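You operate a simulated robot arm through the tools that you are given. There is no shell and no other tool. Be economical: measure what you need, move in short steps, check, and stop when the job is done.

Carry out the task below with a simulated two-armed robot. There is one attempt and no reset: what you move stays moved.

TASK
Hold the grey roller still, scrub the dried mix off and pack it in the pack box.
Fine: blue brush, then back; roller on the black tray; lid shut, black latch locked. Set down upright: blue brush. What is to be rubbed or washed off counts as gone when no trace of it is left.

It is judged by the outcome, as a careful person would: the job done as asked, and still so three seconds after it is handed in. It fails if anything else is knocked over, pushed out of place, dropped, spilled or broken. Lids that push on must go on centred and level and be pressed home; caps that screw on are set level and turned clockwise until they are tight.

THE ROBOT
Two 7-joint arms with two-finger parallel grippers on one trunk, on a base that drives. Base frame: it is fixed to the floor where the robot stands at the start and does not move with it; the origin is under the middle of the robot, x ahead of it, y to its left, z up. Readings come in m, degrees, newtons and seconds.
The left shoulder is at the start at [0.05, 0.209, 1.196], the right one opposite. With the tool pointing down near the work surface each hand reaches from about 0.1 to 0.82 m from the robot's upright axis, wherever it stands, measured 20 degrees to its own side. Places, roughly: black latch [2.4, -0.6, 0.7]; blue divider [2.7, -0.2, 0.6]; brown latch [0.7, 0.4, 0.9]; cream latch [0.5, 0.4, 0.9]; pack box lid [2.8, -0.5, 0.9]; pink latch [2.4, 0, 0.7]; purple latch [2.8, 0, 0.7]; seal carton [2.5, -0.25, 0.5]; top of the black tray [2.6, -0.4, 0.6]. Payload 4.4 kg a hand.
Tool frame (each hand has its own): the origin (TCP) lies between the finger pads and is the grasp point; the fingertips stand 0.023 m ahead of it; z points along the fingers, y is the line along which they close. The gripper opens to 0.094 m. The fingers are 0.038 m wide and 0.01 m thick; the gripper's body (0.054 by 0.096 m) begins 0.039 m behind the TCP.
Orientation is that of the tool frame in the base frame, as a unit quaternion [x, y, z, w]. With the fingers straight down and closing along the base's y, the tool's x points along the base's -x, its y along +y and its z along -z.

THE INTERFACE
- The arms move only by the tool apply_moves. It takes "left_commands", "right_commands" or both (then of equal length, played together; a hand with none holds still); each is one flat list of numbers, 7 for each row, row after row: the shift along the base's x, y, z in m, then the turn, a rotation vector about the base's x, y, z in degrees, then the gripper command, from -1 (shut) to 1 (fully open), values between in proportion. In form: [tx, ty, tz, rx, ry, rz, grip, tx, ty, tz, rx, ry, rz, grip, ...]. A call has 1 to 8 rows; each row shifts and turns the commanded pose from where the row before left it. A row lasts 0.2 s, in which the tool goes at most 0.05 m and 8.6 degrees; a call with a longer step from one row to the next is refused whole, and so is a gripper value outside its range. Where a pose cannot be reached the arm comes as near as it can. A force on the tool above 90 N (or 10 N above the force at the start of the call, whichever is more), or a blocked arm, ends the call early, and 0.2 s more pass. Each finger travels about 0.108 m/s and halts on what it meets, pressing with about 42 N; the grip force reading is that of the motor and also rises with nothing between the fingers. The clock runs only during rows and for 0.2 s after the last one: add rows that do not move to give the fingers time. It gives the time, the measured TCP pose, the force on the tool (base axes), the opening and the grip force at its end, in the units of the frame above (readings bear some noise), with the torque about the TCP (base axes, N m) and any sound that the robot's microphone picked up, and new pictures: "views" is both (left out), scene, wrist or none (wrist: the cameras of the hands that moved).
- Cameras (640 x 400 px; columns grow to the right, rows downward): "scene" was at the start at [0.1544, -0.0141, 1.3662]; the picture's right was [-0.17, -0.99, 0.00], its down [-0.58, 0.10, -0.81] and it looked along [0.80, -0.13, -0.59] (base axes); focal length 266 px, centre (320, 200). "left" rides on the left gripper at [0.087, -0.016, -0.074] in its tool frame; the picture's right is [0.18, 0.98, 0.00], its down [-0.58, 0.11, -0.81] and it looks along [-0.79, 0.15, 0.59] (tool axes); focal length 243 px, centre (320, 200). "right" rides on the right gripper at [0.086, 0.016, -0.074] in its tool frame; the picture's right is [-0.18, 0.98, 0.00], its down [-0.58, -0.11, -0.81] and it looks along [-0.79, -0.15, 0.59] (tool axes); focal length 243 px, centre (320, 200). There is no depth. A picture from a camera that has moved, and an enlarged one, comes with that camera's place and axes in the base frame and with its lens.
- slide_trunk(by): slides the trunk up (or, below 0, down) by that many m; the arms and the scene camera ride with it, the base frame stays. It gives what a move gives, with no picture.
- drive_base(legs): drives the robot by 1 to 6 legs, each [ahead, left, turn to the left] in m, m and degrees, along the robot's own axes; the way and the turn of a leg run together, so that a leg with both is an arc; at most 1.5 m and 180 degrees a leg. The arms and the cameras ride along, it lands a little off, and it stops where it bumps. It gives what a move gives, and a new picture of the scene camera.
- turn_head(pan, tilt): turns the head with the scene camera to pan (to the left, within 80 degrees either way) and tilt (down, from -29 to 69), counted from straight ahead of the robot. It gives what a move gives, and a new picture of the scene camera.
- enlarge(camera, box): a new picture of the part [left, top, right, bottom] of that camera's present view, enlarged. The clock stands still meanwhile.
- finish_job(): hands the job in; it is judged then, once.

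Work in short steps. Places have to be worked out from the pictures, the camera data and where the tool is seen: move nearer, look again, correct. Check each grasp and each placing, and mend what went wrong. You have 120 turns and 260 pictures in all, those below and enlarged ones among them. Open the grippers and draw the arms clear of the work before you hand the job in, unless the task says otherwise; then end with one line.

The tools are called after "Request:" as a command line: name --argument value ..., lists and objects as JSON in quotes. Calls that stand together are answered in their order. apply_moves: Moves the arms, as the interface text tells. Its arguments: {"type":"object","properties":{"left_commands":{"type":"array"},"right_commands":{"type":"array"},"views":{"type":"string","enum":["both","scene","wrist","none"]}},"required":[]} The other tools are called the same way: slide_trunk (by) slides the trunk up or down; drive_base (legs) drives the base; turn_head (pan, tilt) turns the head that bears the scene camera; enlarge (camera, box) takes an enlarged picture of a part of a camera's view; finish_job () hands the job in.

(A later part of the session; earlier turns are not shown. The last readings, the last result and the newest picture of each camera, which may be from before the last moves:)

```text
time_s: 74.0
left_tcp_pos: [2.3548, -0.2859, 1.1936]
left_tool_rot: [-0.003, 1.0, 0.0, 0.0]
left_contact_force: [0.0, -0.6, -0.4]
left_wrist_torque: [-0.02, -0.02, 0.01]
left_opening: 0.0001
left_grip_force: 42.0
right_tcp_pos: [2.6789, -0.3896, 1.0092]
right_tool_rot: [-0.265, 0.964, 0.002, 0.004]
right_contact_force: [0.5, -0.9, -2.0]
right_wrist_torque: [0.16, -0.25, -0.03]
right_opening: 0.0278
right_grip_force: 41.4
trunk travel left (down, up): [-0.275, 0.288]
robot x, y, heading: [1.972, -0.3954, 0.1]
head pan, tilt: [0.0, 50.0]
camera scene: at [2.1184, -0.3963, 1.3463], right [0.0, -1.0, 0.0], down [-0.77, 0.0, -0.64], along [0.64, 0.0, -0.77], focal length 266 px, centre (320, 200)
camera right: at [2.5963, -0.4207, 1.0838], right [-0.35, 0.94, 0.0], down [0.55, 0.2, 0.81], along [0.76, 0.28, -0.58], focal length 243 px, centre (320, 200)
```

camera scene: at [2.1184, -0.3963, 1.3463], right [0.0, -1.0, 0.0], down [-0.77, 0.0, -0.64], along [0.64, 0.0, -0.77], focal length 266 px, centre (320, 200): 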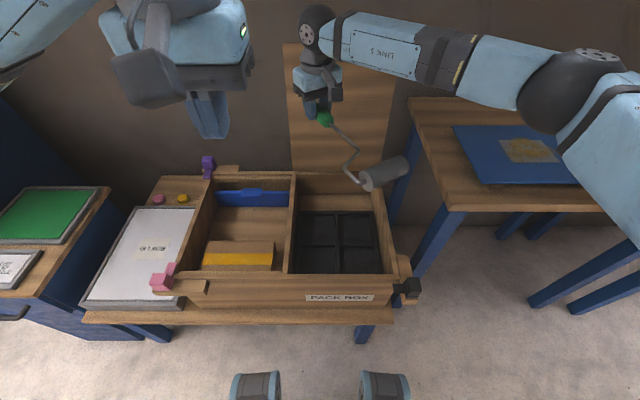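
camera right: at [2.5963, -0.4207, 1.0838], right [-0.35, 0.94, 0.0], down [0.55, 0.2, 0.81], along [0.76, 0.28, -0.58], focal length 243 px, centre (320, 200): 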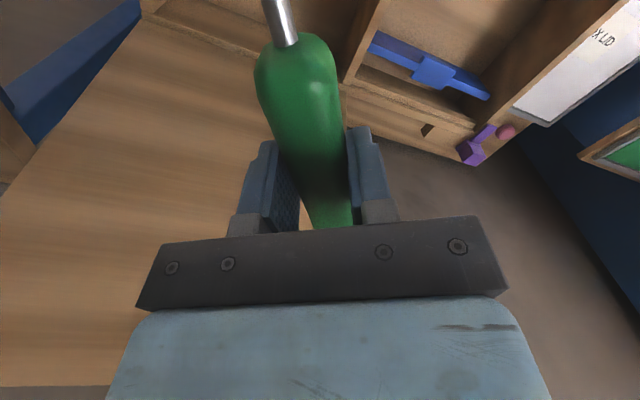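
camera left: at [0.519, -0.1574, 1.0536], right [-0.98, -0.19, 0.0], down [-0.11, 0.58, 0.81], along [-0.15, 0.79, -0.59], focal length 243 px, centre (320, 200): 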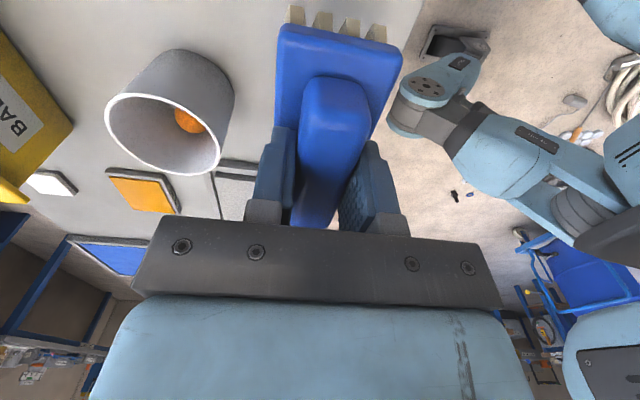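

Drum is as predicted at (2.47, -0.513). Continue descending to z≈0.76 and check clearance.

Request:
apply_moves --right_commands '[0, 0, -0.045, 0, 0, 0, -1, 0, 0, -0.045, 0, 0, 0, -1, 0, 0, -0.045, 0, 0, 0, -1, 0, 0, -0.045, 0, 0, 0, -1, 0, 0, -0.045, 0, 0, 0, -1, 0, 0, -0.025, 0, 0, 0, -1, 0, 0, 0, 0, 0, 0, -1]' --views "both"

Request:
enlarge --camera "scene" --box '[270, 160, 430, 310]'

```text
time_s: 75.5
left_tcp_pos: [2.3536, -0.2865, 1.196]
left_tool_rot: [-0.003, 1.0, 0.0, 0.0]
left_contact_force: [-0.5, 0.0, -0.2]
left_wrist_torque: [-0.02, -0.03, 0.0]
left_opening: 0.0001
left_grip_force: 41.5
right_tcp_pos: [2.6759, -0.3867, 0.7607]
right_tool_rot: [-0.266, 0.964, 0.002, 0.005]
right_contact_force: [-0.4, 0.0, -2.8]
right_wrist_torque: [0.18, -0.25, 0.0]
right_opening: 0.0276
right_grip_force: 41.9
trunk travel left (down, up): [-0.275, 0.288]
robot x, y, heading: [1.9721, -0.3985, 0.2]
head pan, tilt: [0.0, 50.0]
camera scene: at [2.1173, -0.3963, 1.3464], right [0.0, -1.0, 0.0], down [-0.77, 0.0, -0.64], along [0.64, 0.0, -0.77], focal length 266 px, centre (320, 200)
camera right: at [2.5937, -0.4189, 0.8352], right [-0.35, 0.94, 0.0], down [0.55, 0.2, 0.81], along [0.76, 0.28, -0.58], focal length 243 px, centre (320, 200)
```

scene: 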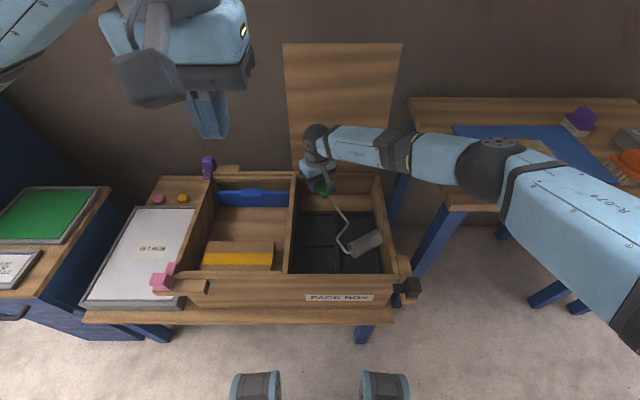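
right: 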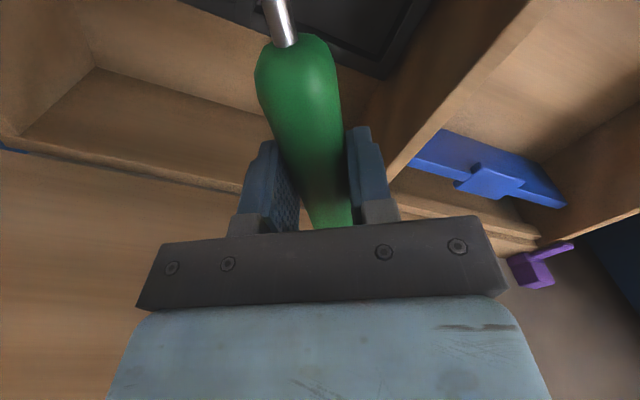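

```text
2.67 times, centred on (350, 235) of scene
camera zoom: at [2.1173, -0.3963, 1.3464], right [0.0, -1.0, 0.0], down [-0.77, 0.0, -0.64], along [0.64, 0.0, -0.77], focal length 708 px, centre (240, 107)
```

zoom: 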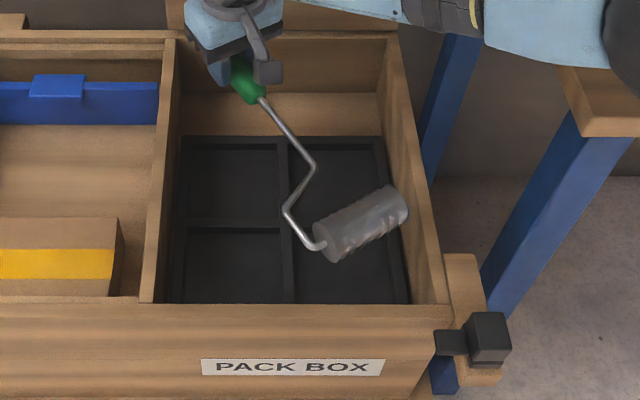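

The placement looks right. Descend further to z≈0.68, watching the forearm near the paint bench.

Request:
apply_moves --right_commands '[0, -0.001, -0.03, 0, 0, 0, -1, 0, -0.001, -0.03, 0, 0, 0, -1, 0, 0, -0.02, 0, 0, 0, -1, 0, 0, 0, 0, 0, 0, -1]' --views "both"

Request:
enlarge --camera "scene" --box '[270, 160, 430, 310]'

```text
time_s: 76.5
left_tcp_pos: [2.3543, -0.2866, 1.1944]
left_tool_rot: [-0.004, 1.0, 0.0, 0.0]
left_contact_force: [-0.3, -0.2, -0.6]
left_wrist_torque: [-0.03, 0.0, 0.04]
left_opening: 0.0
left_grip_force: 41.5
right_tcp_pos: [2.6745, -0.3904, 0.681]
right_tool_rot: [-0.266, 0.964, 0.002, 0.004]
right_contact_force: [-0.5, 0.4, -2.4]
right_wrist_torque: [0.15, -0.24, -0.01]
right_opening: 0.0274
right_grip_force: 42.1
trunk travel left (down, up): [-0.275, 0.288]
robot x, y, heading: [1.9733, -0.3952, 0.2]
head pan, tilt: [0.0, 50.0]
camera scene: at [2.1174, -0.3963, 1.3464], right [0.0, -1.0, 0.0], down [-0.77, 0.0, -0.64], along [0.64, 0.0, -0.77], focal length 266 px, centre (320, 200)
camera right: at [2.5925, -0.4217, 0.7558], right [-0.35, 0.94, 0.0], down [0.55, 0.2, 0.81], along [0.76, 0.28, -0.58], focal length 243 px, centre (320, 200)
```

scene: 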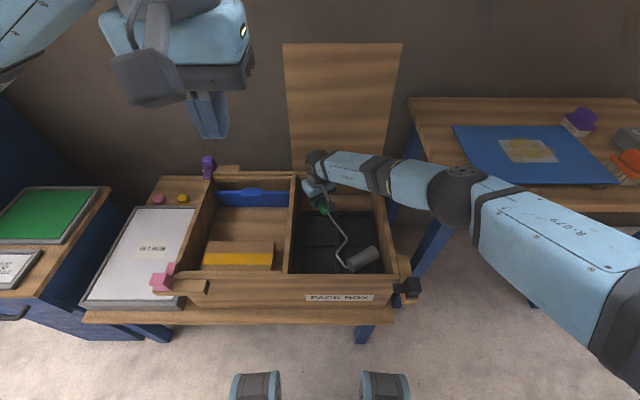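
right: 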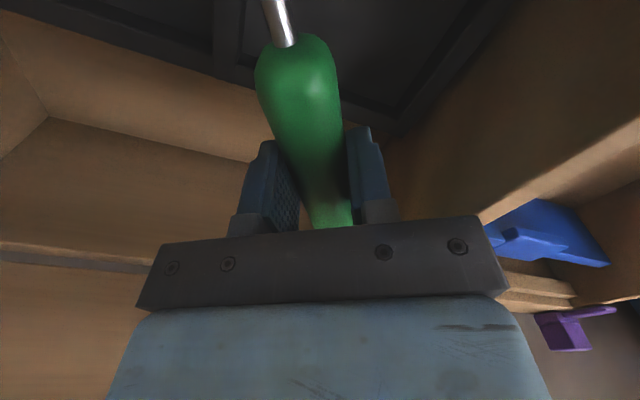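

```text
2.67 times, centred on (350, 235) of scene
camera zoom: at [2.1174, -0.3963, 1.3464], right [0.0, -1.0, 0.0], down [-0.77, 0.0, -0.64], along [0.64, 0.0, -0.77], focal length 708 px, centre (240, 107)
```

zoom: 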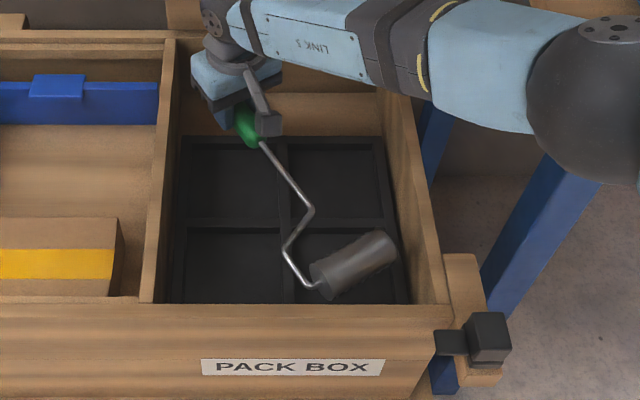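

Inside with margins. Descend slowly to contact with the tray.

Request:
apply_moves --right_commands '[0, 0, -0.02, 0, 0, 0, -1, 0, 0, -0.015, 0, 0, 0, -1, 0, 0, -0.005, 0, 0, 0, -1, 0, 0, -0.004, 0, 0, 0, -1, 0, 0, 0, 0, 0, 0, -1]' --views "scene"

```text
time_s: 77.8
left_tcp_pos: [2.3547, -0.2869, 1.1948]
left_tool_rot: [-0.004, 1.0, -0.001, -0.001]
left_contact_force: [0.0, 0.0, -0.8]
left_wrist_torque: [0.0, 0.01, 0.03]
left_opening: 0.0001
left_grip_force: 41.9
right_tcp_pos: [2.675, -0.3947, 0.6447]
right_tool_rot: [-0.266, 0.964, 0.001, 0.005]
right_contact_force: [-0.3, -0.6, -1.3]
right_wrist_torque: [0.19, -0.28, 0.0]
right_opening: 0.0275
right_grip_force: 42.3
right hand out of reach, approached as far as the arm can: row 3
trunk travel left (down, up): [-0.275, 0.288]
robot x, y, heading: [1.9727, -0.4023, 0.3]
head pan, tilt: [0.0, 50.0]
camera scene: at [2.1175, -0.3962, 1.3464], right [0.0, -1.0, 0.0], down [-0.77, 0.0, -0.64], along [0.64, 0.0, -0.77], focal length 266 px, centre (320, 200)
```

scene: 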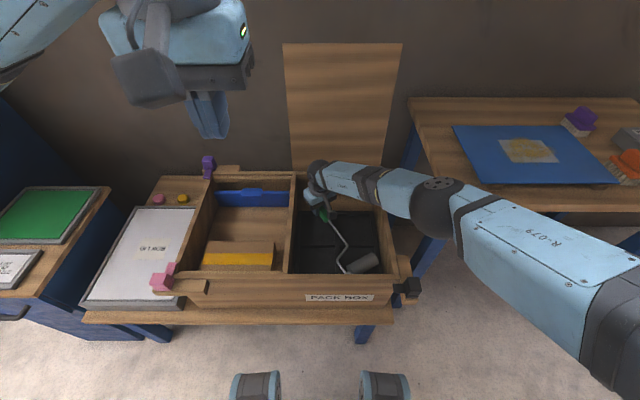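

At the arm's reach limit; I use the trunk to lower the last bit.

Request:
slide_trunk --by -0.012

```text
time_s: 78.3
left_tcp_pos: [2.3537, -0.2866, 1.1839]
left_tool_rot: [-0.004, 1.0, 0.0, 0.001]
left_contact_force: [-0.1, -1.1, -0.1]
left_wrist_torque: [0.0, 0.02, 0.03]
left_opening: 0.0006
left_grip_force: 41.7
right_tcp_pos: [2.6736, -0.3948, 0.6336]
right_tool_rot: [-0.266, 0.964, 0.002, 0.006]
right_contact_force: [-1.3, -1.2, 9.0]
right_wrist_torque: [-0.03, 0.43, 0.19]
right_opening: 0.0273
right_grip_force: 42.3
trunk travel left (down, up): [-0.263, 0.3]
robot x, y, heading: [1.969, -0.3969, 0.3]
head pan, tilt: [0.0, 50.0]
```

Contact (9 N). A 2 mm more, then open the fingers gently.

Request:
slide_trunk --by -0.003

Request:
apply_moves --right_commands '[0, 0, 0, 0, 0, 0, -0.6, 0, 0, 0, 0, 0, 0, -0.2, 0, 0, 0, 0, 0, 0, 0, 0, 0, 0, 0, 0, 0, 0]' --views "both"

```text
time_s: 78.9
left_tcp_pos: [2.3522, -0.2872, 1.1819]
left_tool_rot: [-0.003, 1.0, 0.001, 0.002]
left_contact_force: [-0.2, -0.3, 0.7]
left_wrist_torque: [-0.03, -0.01, 0.01]
left_opening: 0.0
left_grip_force: 41.6
right_tcp_pos: [2.6745, -0.3947, 0.6339]
right_tool_rot: [-0.266, 0.964, 0.002, 0.008]
right_contact_force: [-0.6, -3.0, 29.3]
right_wrist_torque: [-0.03, 0.81, 0.25]
right_opening: 0.0274
right_grip_force: 41.9
trunk travel left (down, up): [-0.26, 0.303]
robot x, y, heading: [1.9707, -0.4008, -0.1]
head pan, tilt: [0.0, 50.0]
```

```text
time_s: 79.9
left_tcp_pos: [2.3526, -0.2871, 1.1805]
left_tool_rot: [-0.004, 1.0, 0.0, 0.001]
left_contact_force: [-0.1, 0.1, -0.2]
left_wrist_torque: [-0.01, -0.01, -0.02]
left_opening: 0.0004
left_grip_force: 42.0
right_tcp_pos: [2.6716, -0.3919, 0.6313]
right_tool_rot: [-0.266, 0.964, 0.002, 0.006]
right_contact_force: [-13.0, 9.5, 16.3]
right_wrist_torque: [-0.34, 0.31, -0.45]
right_opening: 0.0402
right_grip_force: 0.0
trunk travel left (down, up): [-0.26, 0.303]
robot x, y, heading: [1.971, -0.3988, -0.1]
head pan, tilt: [0.0, 50.0]
camera scene: at [2.1146, -0.3953, 1.3317], right [0.0, -1.0, 0.0], down [-0.76, 0.0, -0.64], along [0.64, 0.0, -0.76], focal length 266 px, centre (320, 200)
camera right: at [2.5892, -0.4239, 0.7052], right [-0.35, 0.94, 0.0], down [0.55, 0.2, 0.81], along [0.76, 0.28, -0.58], focal length 243 px, centre (320, 200)
```

scene: 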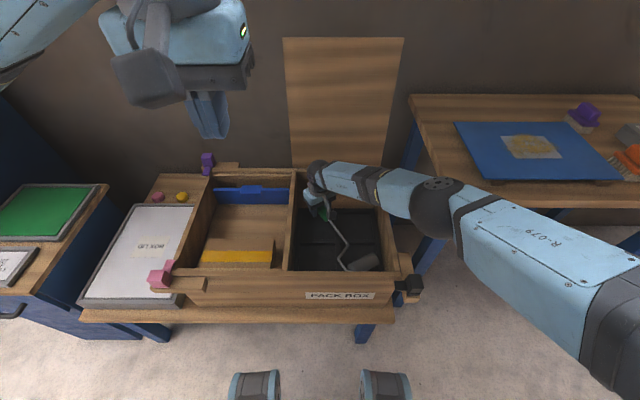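
right: 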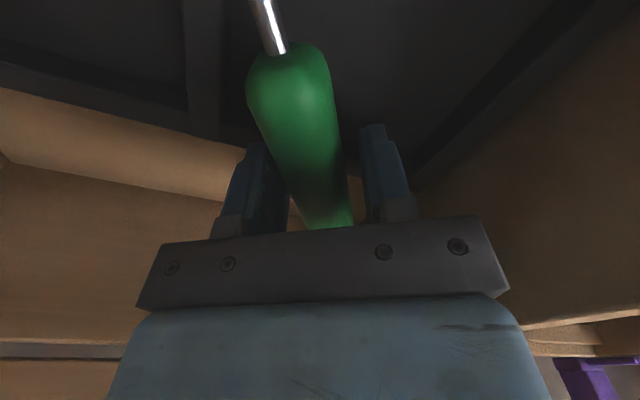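

Fingers touch something lightly; raise the trunk first, then open a little more and withdraw upward.

Request:
slide_trunk --by 0.02

Request:
apply_moves --right_commands '[0, 0, 0.01, 0, 0, 0, 0.1, 0, 0, 0.03, 0, 0, 0, 0.1, 0, 0, 0.04, 0, 0, 0, 0.1, 0, 0, 0.045, 0, 0, 0, 0.1, 0, 0, 0.045, 0, 0, 0, 0, 0, 0, 0.045, 0, 0, 0, -0.5]' --views "both"

Request:
enlarge --camera "scene" --box '[270, 160, 430, 310]'

```text
time_s: 80.5
left_tcp_pos: [2.3556, -0.2859, 1.2002]
left_tool_rot: [-0.004, 1.0, 0.0, 0.0]
left_contact_force: [0.9, 0.4, 0.0]
left_wrist_torque: [0.0, -0.02, -0.04]
left_opening: 0.0001
left_grip_force: 42.6
right_tcp_pos: [2.6747, -0.3955, 0.6479]
right_tool_rot: [-0.266, 0.964, 0.001, 0.005]
right_contact_force: [0.4, -0.2, -1.3]
right_wrist_torque: [-0.01, 0.01, 0.0]
right_opening: 0.0472
right_grip_force: 0.1
trunk travel left (down, up): [-0.28, 0.283]
robot x, y, heading: [1.9728, -0.3989, -0.0]
head pan, tilt: [0.0, 50.0]
```

```text
time_s: 81.9
left_tcp_pos: [2.3542, -0.2872, 1.1993]
left_tool_rot: [-0.004, 1.0, 0.0, 0.0]
left_contact_force: [-0.8, 0.3, 0.1]
left_wrist_torque: [-0.01, 0.04, -0.03]
left_opening: 0.0
left_grip_force: 41.7
right_tcp_pos: [2.6753, -0.3938, 0.8666]
right_tool_rot: [-0.266, 0.964, 0.001, 0.006]
right_contact_force: [-0.5, 0.9, 0.8]
right_wrist_torque: [0.0, 0.01, 0.03]
right_opening: 0.0234
right_grip_force: 0.1
trunk travel left (down, up): [-0.28, 0.283]
robot x, y, heading: [1.9687, -0.3952, 0.3]
head pan, tilt: [0.0, 50.0]
camera scene: at [2.1166, -0.3963, 1.3514], right [0.0, -1.0, 0.0], down [-0.77, 0.0, -0.64], along [0.64, 0.0, -0.77], focal length 266 px, centre (320, 200)
camera right: at [2.5917, -0.4247, 0.9411], right [-0.35, 0.94, 0.0], down [0.55, 0.2, 0.81], along [0.76, 0.28, -0.58], focal length 243 px, centre (320, 200)
```

scene: 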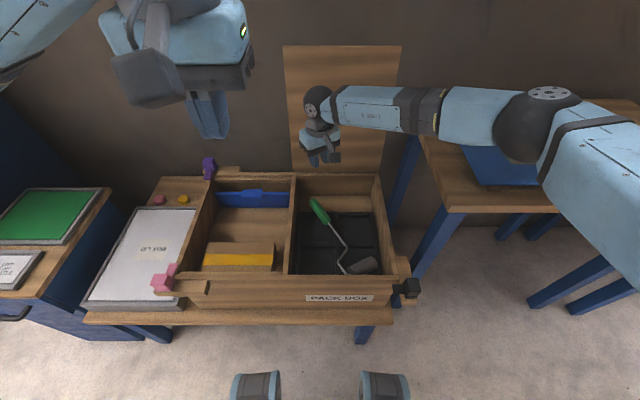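
right: 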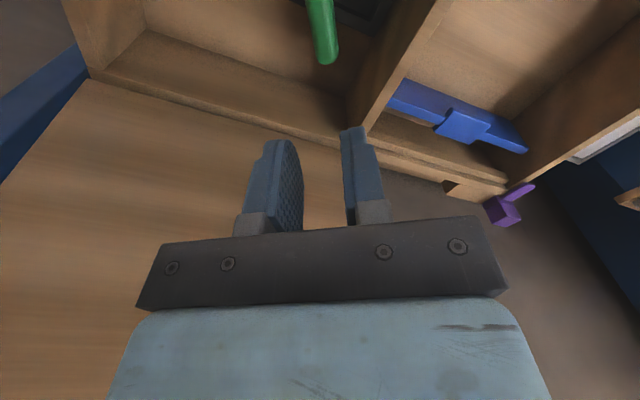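

```text
2.67 times, centred on (350, 235) of scene
camera zoom: at [2.1166, -0.3963, 1.3514], right [0.0, -1.0, 0.0], down [-0.77, 0.0, -0.64], along [0.64, 0.0, -0.77], focal length 708 px, centre (240, 107)
```

zoom: 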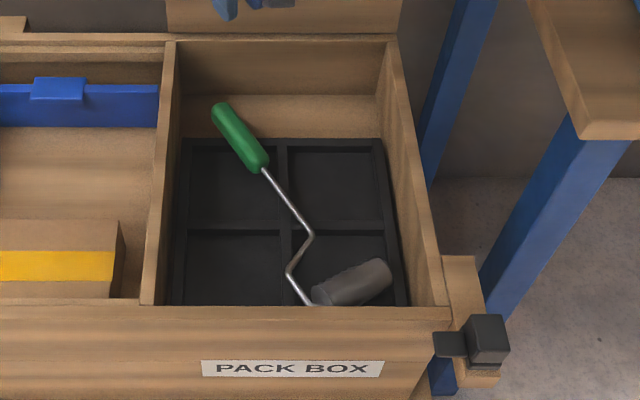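

Roller lies on the tray. Now the lid: I withdraw the right hand up and back with yaw 0, then go nearer to reach behind the lid's top edge (z≈1.09).

Request:
apply_moves --right_commands '[-0.02, 0, 0.04, 0, 0, -8, -1, -0.02, 0, 0.04, 0, 0, -8, -1, -0.02, -0.01, 0.04, 0, 0, -8, -1, -0.02, -0.01, 0.04, 0, 0, -7, -1, -0.01, -0.02, 0.04, 0, 0, 0, -1, 0, -0.02, 0.045, 0, 0, 0, -1, 0, -0.02, 0.045, 0, 0, 0, -1, 0, 0, 0.045, 0, 0, 0, -1]' --views "none"

Request:
slide_trunk --by 0.08

Request:
drive_base --legs '[[0.06, 0, 0]]'

```text
time_s: 83.7
left_tcp_pos: [2.3549, -0.2857, 1.1996]
left_tool_rot: [-0.003, 1.0, 0.0, 0.001]
left_contact_force: [-0.7, -0.1, -0.3]
left_wrist_torque: [-0.03, 0.01, 0.01]
left_opening: 0.0001
left_grip_force: 41.5
right_tcp_pos: [2.5817, -0.4734, 1.2005]
right_tool_rot: [0.002, 1.0, -0.001, 0.006]
right_contact_force: [-0.1, -0.6, 0.0]
right_wrist_torque: [-0.03, 0.0, -0.02]
right_opening: 0.0
right_grip_force: 41.8
trunk travel left (down, up): [-0.28, 0.283]
robot x, y, heading: [1.9728, -0.3965, 0.2]
head pan, tilt: [0.0, 50.0]
```

```text
time_s: 84.9
left_tcp_pos: [2.3551, -0.2873, 1.2809]
left_tool_rot: [-0.003, 1.0, 0.0, 0.001]
left_contact_force: [0.1, -0.9, 0.8]
left_wrist_torque: [-0.03, -0.05, 0.02]
left_opening: 0.0001
left_grip_force: 41.6
right_tcp_pos: [2.5841, -0.4735, 1.279]
right_tool_rot: [0.002, 1.0, 0.0, 0.005]
right_contact_force: [-0.1, -0.3, 0.5]
right_wrist_torque: [-0.03, 0.01, 0.01]
right_opening: 0.0
right_grip_force: 42.2
trunk travel left (down, up): [-0.36, 0.203]
robot x, y, heading: [1.9709, -0.3987, 0.3]
head pan, tilt: [0.0, 50.0]
```

```text
time_s: 86.0
left_tcp_pos: [2.4032, -0.2865, 1.2787]
left_tool_rot: [-0.006, 1.0, -0.001, -0.002]
left_contact_force: [-0.3, -0.2, -0.1]
left_wrist_torque: [-0.02, 0.05, -0.01]
left_opening: 0.0
left_grip_force: 41.9
right_tcp_pos: [2.6345, -0.4739, 1.276]
right_tool_rot: [0.002, 1.0, 0.0, 0.003]
right_contact_force: [-0.3, 0.0, -0.2]
right_wrist_torque: [0.0, 0.0, 0.01]
right_opening: 0.0
right_grip_force: 42.0
trunk travel left (down, up): [-0.36, 0.203]
robot x, y, heading: [2.0207, -0.3979, 0.0]
head pan, tilt: [0.0, 50.0]
stopped in leg 1: the robot was blocked; the commanded pose is now the measured one
camera scene: at [2.167, -0.3959, 1.4307], right [0.0, -1.0, 0.0], down [-0.77, 0.0, -0.64], along [0.64, 0.0, -0.77], focal length 266 px, centre (320, 200)
```

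scene: 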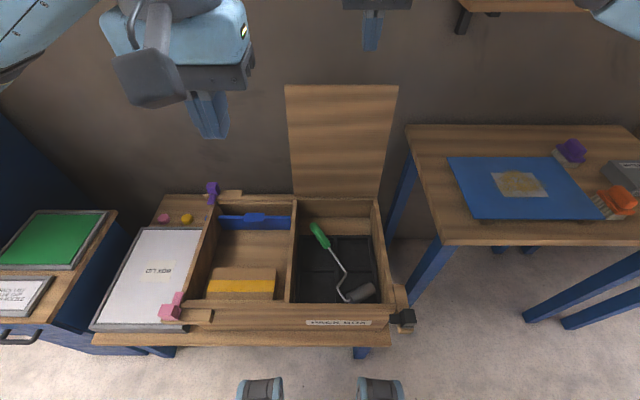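

The lid's top is z≈1.10 at x≈2.80. I lower to 1.16 and go forward over the lid's top edge.

Request:
apply_moves --right_commands '[0.02, 0, -0.04, 0, 0, 0, -1, 0.02, 0, -0.04, 0, 0, 0, -1, 0.03, 0, -0.03, 0, 0, 0, -1, 0.045, 0, 0, 0, 0, 0, -1, 0.045, 0, 0, 0, 0, 0, -1, 0.045, 0, 0, 0, 0, 0, -1, 0.03, 0, 0, 0, 0, 0, -1, 0, 0, 0, 0, 0, 0, -1]' --views "both"

```text
time_s: 87.8
left_tcp_pos: [2.3991, -0.2884, 1.2802]
left_tool_rot: [-0.004, 1.0, 0.0, 0.0]
left_contact_force: [-0.7, 0.1, -0.5]
left_wrist_torque: [0.03, 0.03, -0.01]
left_opening: 0.0001
left_grip_force: 41.7
right_tcp_pos: [2.8625, -0.4763, 1.1693]
right_tool_rot: [0.002, 1.0, 0.0, 0.006]
right_contact_force: [0.4, 0.2, -0.3]
right_wrist_torque: [0.01, -0.01, 0.01]
right_opening: 0.0
right_grip_force: 41.9
trunk travel left (down, up): [-0.36, 0.203]
robot x, y, heading: [2.0188, -0.3962, 0.2]
head pan, tilt: [0.0, 50.0]
camera scene: at [2.1628, -0.3983, 1.4314], right [0.0, -1.0, 0.0], down [-0.77, 0.0, -0.64], along [0.64, 0.0, -0.77], focal length 266 px, centre (320, 200)
camera right: at [2.7757, -0.4599, 1.2432], right [0.19, 0.98, 0.0], down [0.57, -0.11, 0.81], along [0.8, -0.15, -0.58], focal length 243 px, centre (320, 200)
```

scene: 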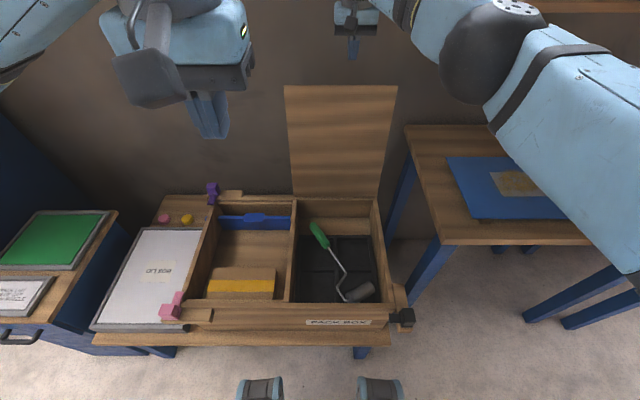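
right: 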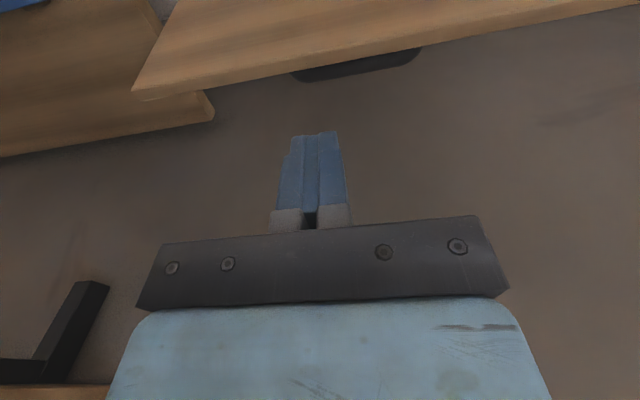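

The lid's top back edge appears near x≈2.84, so I go 2.5 cm further forward before lowering behind it.

Request:
apply_moves --right_commands '[0.025, 0, 0, 0, 0, 0, -1, 0, 0, -0.03, 0, 0, 0, -1, 0, 0, -0.04, 0, 0, 0, -1, 0, 0, -0.03, 0, 0, 0, -1, 0, 0, 0, 0, 0, 0, -1]' --views "both"

```text
time_s: 88.7
left_tcp_pos: [2.3982, -0.2862, 1.28]
left_tool_rot: [-0.005, 1.0, 0.0, 0.0]
left_contact_force: [0.9, 0.0, -1.3]
left_wrist_torque: [0.02, 0.08, -0.02]
left_opening: 0.0
left_grip_force: 42.1
right_tcp_pos: [2.869, -0.4829, 1.1106]
right_tool_rot: [0.003, 1.0, 0.001, 0.021]
right_contact_force: [7.0, 4.1, 48.1]
right_wrist_torque: [0.13, 0.76, -0.05]
right_opening: 0.0
right_grip_force: 41.7
right hand out of reach, approached as far as the arm can: row 1
trunk travel left (down, up): [-0.36, 0.203]
robot x, y, heading: [2.0199, -0.3976, 0.3]
head pan, tilt: [0.0, 50.0]
stopped in row 4 (right hand): the force on the tool passed its limit at 104 N (the readings are from after the stop); the commanded pose is now the measured one
camera scene: at [2.1614, -0.3953, 1.4319], right [0.0, -1.0, 0.0], down [-0.77, 0.0, -0.64], along [0.64, 0.0, -0.77], focal length 266 px, centre (320, 200)
camera right: at [2.7807, -0.4666, 1.1822], right [0.19, 0.98, 0.01], down [0.55, -0.11, 0.83], along [0.82, -0.15, -0.56], focal length 243 px, centre (320, 200)
```

scene: 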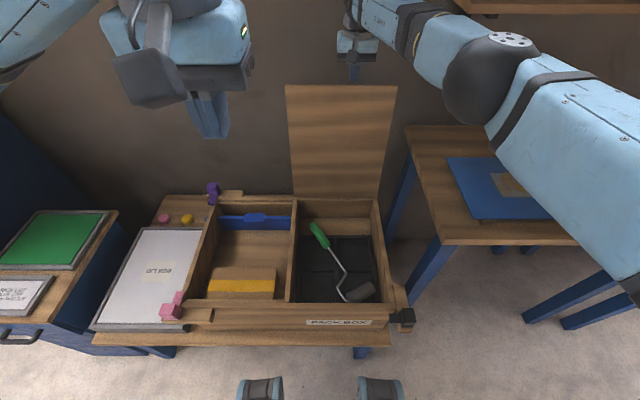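
right: 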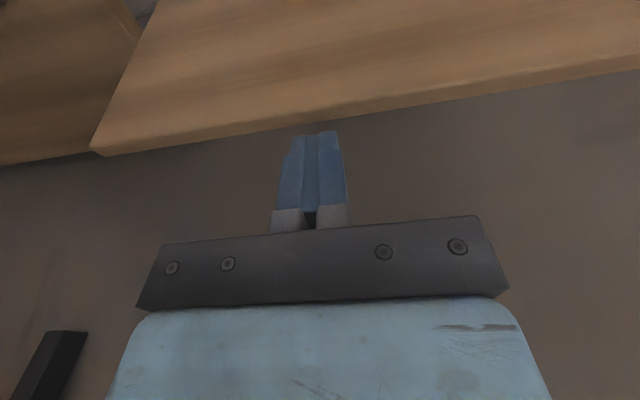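

The fingers landed on the lid's top (z≈1.088, back edge x≈2.85) because of reach. I raise, pitch the tool 35° forward so the wrist stays nearer, and reach over again.

Request:
apply_moves --right_commands '[0, 0, 0.04, 0, 0, 0, -1, 0, 0, 0.045, 0, 0, 0, -1, 0, 0, 0.02, 0, -8, 0, -1, 0, 0, 0, 0, -8, 0, -1, 0, 0, 0, 0, -8, 0, -1, 0.01, 0, 0, 0, -8, 0, -1, 0.02, 0, 0, 0, 0, 0, -1, 0.02, 0, 0, 0, 0, 0, -1]' --views "wrist"

```text
time_s: 90.5
left_tcp_pos: [2.4015, -0.2868, 1.2802]
left_tool_rot: [-0.004, 1.0, 0.0, -0.001]
left_contact_force: [-0.6, -0.1, 0.2]
left_wrist_torque: [0.01, 0.05, -0.03]
left_opening: 0.0
left_grip_force: 42.0
right_tcp_pos: [2.9184, -0.4857, 1.2064]
right_tool_rot: [0.003, 0.957, 0.001, 0.291]
right_contact_force: [0.3, -0.4, 0.2]
right_wrist_torque: [0.04, 0.01, 0.0]
right_opening: 0.0
right_grip_force: 42.1
right hand out of reach, approached as far as the arm can: row 2, 3
trunk travel left (down, up): [-0.36, 0.203]
robot x, y, heading: [2.0159, -0.3969, 0.2]
head pan, tilt: [0.0, 50.0]
camera right: at [2.8049, -0.4694, 1.2205], right [0.16, 0.98, 0.11], down [0.03, -0.11, 0.99], along [0.99, -0.15, -0.05], focal length 243 px, centre (320, 200)
```

right: 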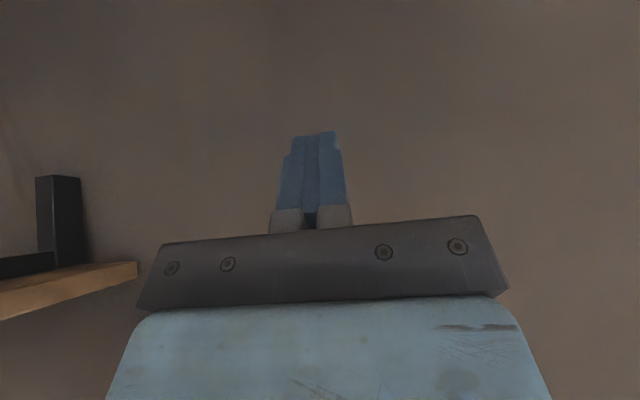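

Lowering at this pitch would bring the camera onto the lid; I reduce pitch to ~17° and then lower behind the lid.

Request:
apply_moves --right_commands '[-0.01, 0, 0, 0, 8.5, 0, -1, -0.01, 0, 0, 0, 8.5, 0, -1, 0, 0, -0.045, 0, 0, 0, -1, 0, 0, -0.045, 0, 0, 0, -1, 0, 0, -0.02, 0, 0, 0, -1, 0, 0, -0.02, 0, 0, 0, -1, 0, 0, 0, 0, 0, 0, -1]' --views "both"

```text
time_s: 92.1
left_tcp_pos: [2.4007, -0.2863, 1.2811]
left_tool_rot: [-0.003, 1.0, -0.001, -0.001]
left_contact_force: [0.8, -0.1, -0.1]
left_wrist_torque: [0.02, 0.01, -0.01]
left_opening: 0.0
left_grip_force: 42.3
right_tcp_pos: [2.8969, -0.4865, 1.0778]
right_tool_rot: [0.004, 0.989, 0.0, 0.146]
right_contact_force: [-0.8, -0.4, 0.3]
right_wrist_torque: [0.02, -0.01, 0.01]
right_opening: 0.0
right_grip_force: 42.2
trunk travel left (down, up): [-0.36, 0.203]
robot x, y, heading: [2.0178, -0.396, 0.4]
head pan, tilt: [0.0, 50.0]
camera scene: at [2.1627, -0.396, 1.4315], right [0.0, -1.0, 0.0], down [-0.77, 0.0, -0.64], along [0.64, 0.0, -0.77], focal length 266 px, centre (320, 200)
camera right: at [2.7923, -0.4695, 1.1251], right [0.18, 0.98, 0.05], down [0.32, -0.11, 0.94], along [0.93, -0.15, -0.34], focal length 243 px, centre (320, 200)
```

scene: 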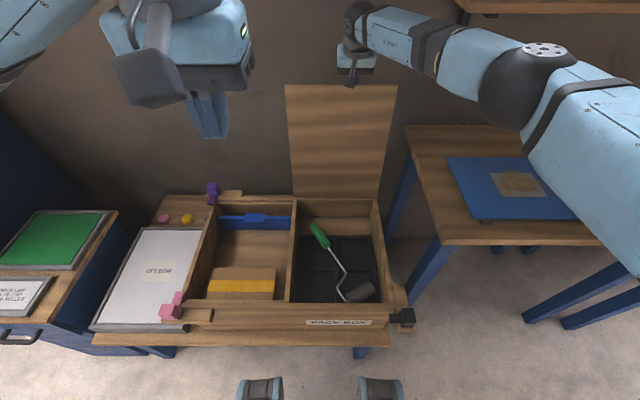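
right: 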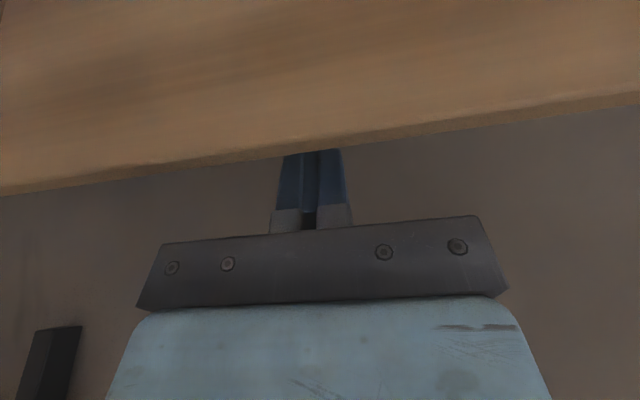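

Fingers are behind the lid. Pull gently toward the robot.

Request:
apply_moves --right_commands '[-0.025, 0, 0, 0, 0, 0, -1, -0.025, 0, 0, 0, 0, 0, -1, -0.025, 0, 0, 0, 0, 0, -1, -0.025, 0, 0, 0, 0, 0, -1, 0, 0, 0, 0, 0, 0, -1]' --views "scene"

```text
time_s: 93.3
left_tcp_pos: [2.4021, -0.286, 1.2797]
left_tool_rot: [-0.004, 1.0, 0.0, -0.001]
left_contact_force: [0.5, 0.8, 0.4]
left_wrist_torque: [0.01, 0.03, -0.01]
left_opening: 0.0
left_grip_force: 42.3
right_tcp_pos: [2.7962, -0.4847, 1.0755]
right_tool_rot: [0.003, 0.989, -0.001, 0.146]
right_contact_force: [-0.4, -0.4, -0.4]
right_wrist_torque: [-0.04, -0.02, -0.02]
right_opening: 0.0
right_grip_force: 41.3
trunk travel left (down, up): [-0.36, 0.203]
robot x, y, heading: [2.0191, -0.3964, 0.1]
head pan, tilt: [0.0, 50.0]
camera scene: at [2.1636, -0.3957, 1.4313], right [0.0, -1.0, 0.0], down [-0.77, 0.0, -0.64], along [0.64, 0.0, -0.77], focal length 266 px, centre (320, 200)
```

scene: 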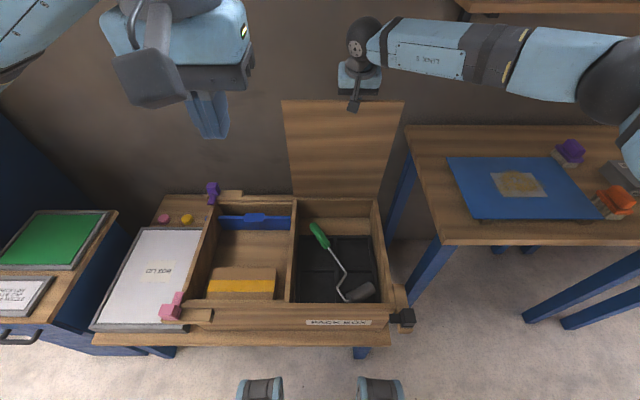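

The lid tilts and stays put with friction. Continue along the arc to about 45°.

Request:
apply_moves --right_commands '[-0.033, 0, -0.008, 0, 0, 0, -1, -0.033, 0, -0.01, 0, 0, 0, -1, -0.034, 0, -0.012, 0, 0, 0, -1, -0.035, 0, -0.024, 0, 0, 0, -1, -0.035, 0, -0.028, 0, 0, 0, -1, -0.035, 0, -0.032, 0, 0, 0, -1, 0, 0, 0, 0, 0, 0, -1]' --views "scene"

```text
time_s: 94.4
left_tcp_pos: [2.3959, -0.2889, 1.2819]
left_tool_rot: [-0.002, 1.0, 0.001, 0.001]
left_contact_force: [1.7, -1.0, -0.4]
left_wrist_torque: [0.02, 0.08, -0.01]
left_opening: 0.0
left_grip_force: 42.1
right_tcp_pos: [2.6506, -0.4861, 1.0374]
right_tool_rot: [0.005, 0.987, 0.006, 0.162]
right_contact_force: [-25.2, -17.1, 66.9]
right_wrist_torque: [-0.67, -1.19, 0.36]
right_opening: 0.0002
right_grip_force: 42.1
trunk travel left (down, up): [-0.36, 0.203]
robot x, y, heading: [2.0182, -0.4001, -0.3]
head pan, tilt: [0.0, 50.0]
stopped in row 5 (right hand): the force on the tool passed its limit at 104 N (the readings are from after the stop); the commanded pose is now the measured one
camera scene: at [2.1569, -0.3981, 1.4328], right [0.0, -1.0, 0.0], down [-0.76, 0.0, -0.65], along [0.65, 0.0, -0.76], focal length 266 px, centre (320, 200)
```

scene: 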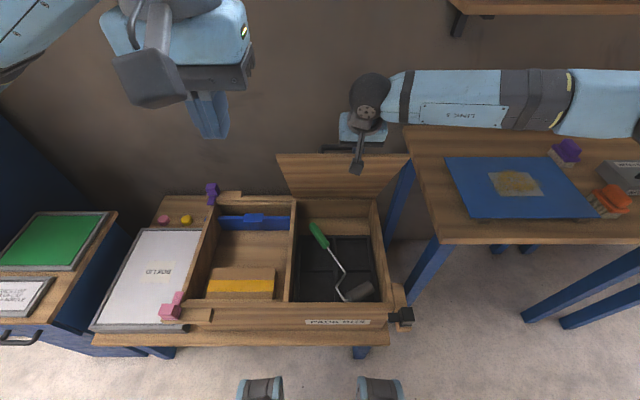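

The camera bracket presses on the lid's edge. I relieve, then pitch the tool back (+34°) so only the fingertips push.

Request:
apply_moves --right_commands '[0.005, 0, 0.03, 0, 0, 0, -1, 0, 0, 0.01, 0, 8.5, 0, -1, 0, 0, 0, 0, 8.5, 0, -1, 0, 0, 0, 0, 8.5, 0, -1, 0, 0, 0, 0, 8.5, 0, -1, 0, 0, 0, 0, 0, 0, -1]' --views "both"

```text
time_s: 95.8
left_tcp_pos: [2.4008, -0.2883, 1.2803]
left_tool_rot: [-0.003, 1.0, -0.001, -0.001]
left_contact_force: [-0.1, -0.5, -0.5]
left_wrist_torque: [-0.02, -0.03, 0.01]
left_opening: 0.0003
left_grip_force: 42.1
right_tcp_pos: [2.6575, -0.4854, 1.064]
right_tool_rot: [0.005, 0.99, 0.001, -0.143]
right_contact_force: [-0.4, 0.1, -0.6]
right_wrist_torque: [0.03, 0.0, 0.02]
right_opening: 0.0
right_grip_force: 41.9
trunk travel left (down, up): [-0.36, 0.203]
robot x, y, heading: [2.0131, -0.3994, -0.1]
head pan, tilt: [0.0, 50.0]
camera scene: at [2.1628, -0.3968, 1.4314], right [0.0, -1.0, 0.0], down [-0.77, 0.0, -0.64], along [0.64, 0.0, -0.77], focal length 266 px, centre (320, 200)
camera right: at [2.5958, -0.4692, 1.1617], right [0.19, 0.98, -0.05], down [0.79, -0.12, 0.61], along [0.59, -0.15, -0.79], focal length 243 px, centre (320, 200)
```

scene: 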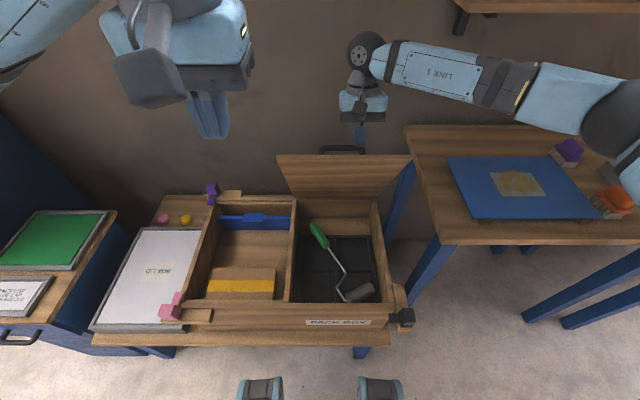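
right: 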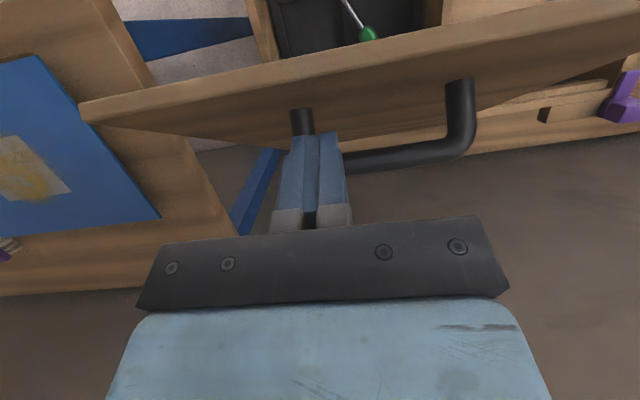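

The lid has a black pull handle on its outer face, at y -0.40…-0.50, which I had caught. I shift to y≈-0.55, beside it, and push with the fingertips.

Request:
apply_moves --right_commands '[0, -0.035, 0.02, 0, 0, 0, -1, 0, -0.03, 0, 0, 0, 0, -1, 0, 0, -0.03, 0, 0, 0, -1, 0, 0, -0.02, 0, 0, 0, -1, -0.025, 0, -0.02, 0, 0, 0, -1, -0.03, 0, -0.022, 0, 0, 0, -1, -0.03, 0, -0.025, 0, 0, 0, -1, 0, 0, 0, 0, 0, 0, -1]' --views "both"

```text
time_s: 97.6
left_tcp_pos: [2.4007, -0.2868, 1.2795]
left_tool_rot: [-0.003, 1.0, 0.0, 0.0]
left_contact_force: [0.4, 0.6, -0.1]
left_wrist_torque: [-0.01, 0.0, 0.07]
left_opening: 0.0
left_grip_force: 41.8
right_tcp_pos: [2.5718, -0.5494, 0.9671]
right_tool_rot: [0.005, 0.99, 0.002, -0.143]
right_contact_force: [-0.2, 0.3, 0.1]
right_wrist_torque: [0.02, 0.01, 0.01]
right_opening: 0.0
right_grip_force: 42.3
trunk travel left (down, up): [-0.36, 0.203]
robot x, y, heading: [2.015, -0.3968, 0.1]
head pan, tilt: [0.0, 50.0]
camera scene: at [2.1631, -0.3962, 1.4314], right [0.0, -1.0, 0.0], down [-0.77, 0.0, -0.64], along [0.64, 0.0, -0.77], focal length 266 px, centre (320, 200)
camera right: at [2.51, -0.5346, 1.0642], right [0.19, 0.98, -0.05], down [0.78, -0.12, 0.61], along [0.59, -0.15, -0.79], focal length 243 px, centre (320, 200)
```

scene: 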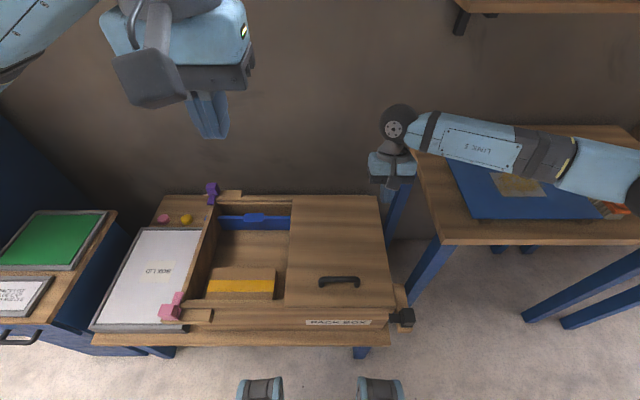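
right: 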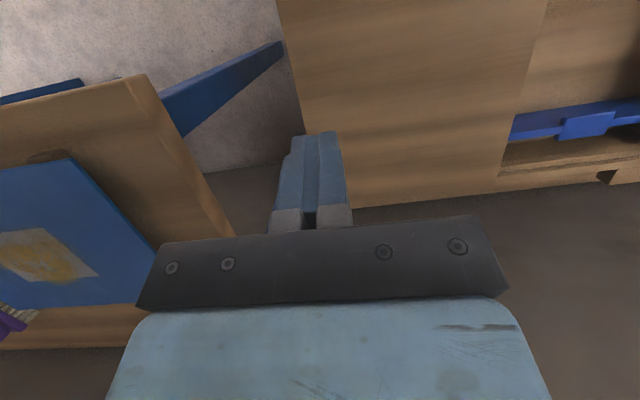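

The lid swung shut. I check that it sits flush, and look at the black latch.

Request:
enlarge --camera "scene" --box '[270, 180, 430, 340]'

Request:
enlarge --camera "scene" --box '[370, 280, 430, 340]'

Request:
enlarge --camera "scene" --box '[150, 170, 250, 330]'

```text
2.50 times, centred on (350, 260) of scene
camera zoom: at [2.1631, -0.3962, 1.4314], right [0.0, -1.0, 0.0], down [-0.77, 0.0, -0.64], along [0.64, 0.0, -0.77], focal length 664 px, centre (245, 50)
```

zoom: 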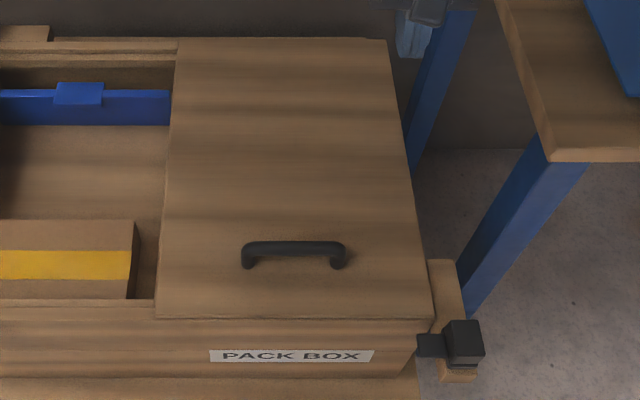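

```text
6.67 times, centred on (400, 310) of scene
camera zoom: at [2.1631, -0.3962, 1.4314], right [0.0, -1.0, 0.0], down [-0.77, 0.0, -0.64], along [0.64, 0.0, -0.77], focal length 1771 px, centre (-213, -533)
```

zoom: 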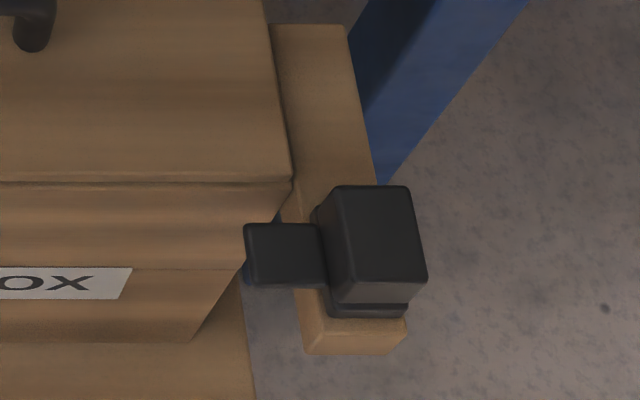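

```text
2.50 times, centred on (200, 250) of scene
camera zoom: at [2.1631, -0.3962, 1.4314], right [0.0, -1.0, 0.0], down [-0.77, 0.0, -0.64], along [0.64, 0.0, -0.77], focal length 664 px, centre (620, 75)
```

zoom: 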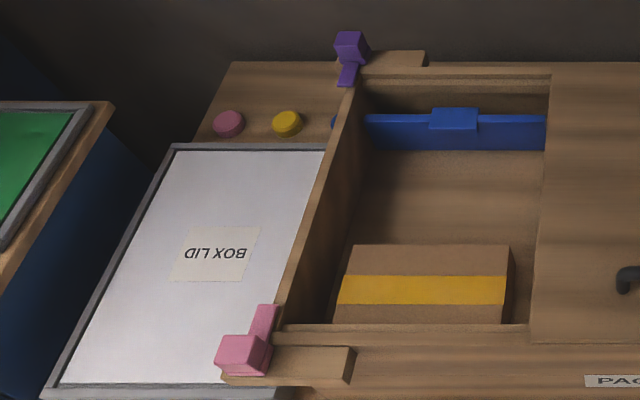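

The lid is flush. The black latch is a knob with a tongue near (2.37, -0.62, 0.71); I bring the right wrist camera close to understand it.

Request:
apply_moves --right_commands '[-0.03, -0.01, 0.02, 0, -8.3, 0, -1, -0.04, -0.01, 0, 0, -8.3, 0, -1, -0.045, -0.01, 0, 0, 0, 0, -1, -0.045, -0.01, 0, 0, 0, 0, -1, -0.045, -0.01, 0, 0, 0, 0, -1, -0.045, 0, -0.02, 0, 0, 0, -1, -0.045, 0, -0.02, 0, 0, 0, -1, 0, 0, -0.045, 0, 0, 0, -1]' --views "wrist"

```text
time_s: 99.4
left_tcp_pos: [2.4009, -0.2881, 1.2796]
left_tool_rot: [-0.002, 1.0, 0.0, -0.001]
left_contact_force: [0.4, -0.7, 0.3]
left_wrist_torque: [-0.01, 0.0, -0.01]
left_opening: 0.0
left_grip_force: 42.2
right_tcp_pos: [2.2845, -0.5977, 0.894]
right_tool_rot: [0.004, 1.0, 0.003, 0.002]
right_contact_force: [-0.7, 1.1, -0.1]
right_wrist_torque: [0.01, 0.03, 0.03]
right_opening: 0.0002
right_grip_force: 41.9
right hand out of reach, approached as far as the arm can: row 7
trunk travel left (down, up): [-0.36, 0.203]
robot x, y, heading: [2.0156, -0.3981, 0.1]
head pan, tilt: [0.0, 50.0]
camera right: at [2.1982, -0.5803, 0.9692], right [0.19, 0.98, 0.01], down [0.58, -0.12, 0.81], along [0.79, -0.15, -0.59], focal length 243 px, centre (320, 200)
```

right: 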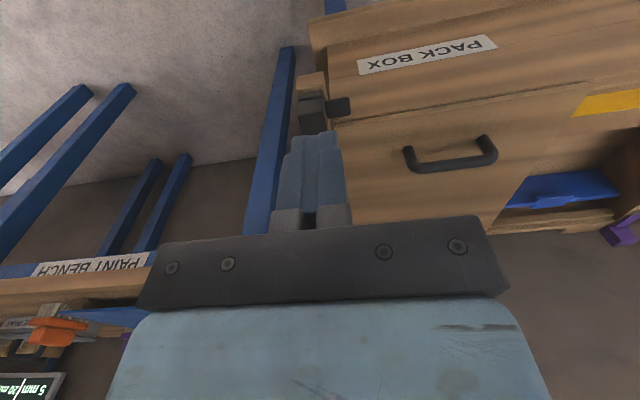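

Request:
enlarge --camera "right" --box '[250, 40, 400, 150]'

```text
3.64 times, centred on (325, 95) of right
camera zoom: at [2.1982, -0.5803, 0.9692], right [0.19, 0.98, 0.01], down [0.58, -0.12, 0.81], along [0.79, -0.15, -0.59], focal length 882 px, centre (302, 582)
```

zoom: 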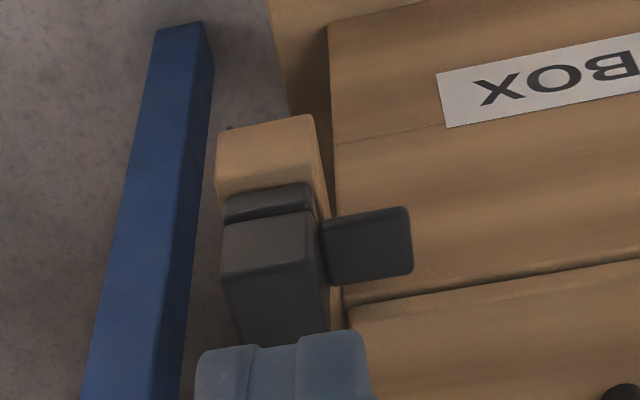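

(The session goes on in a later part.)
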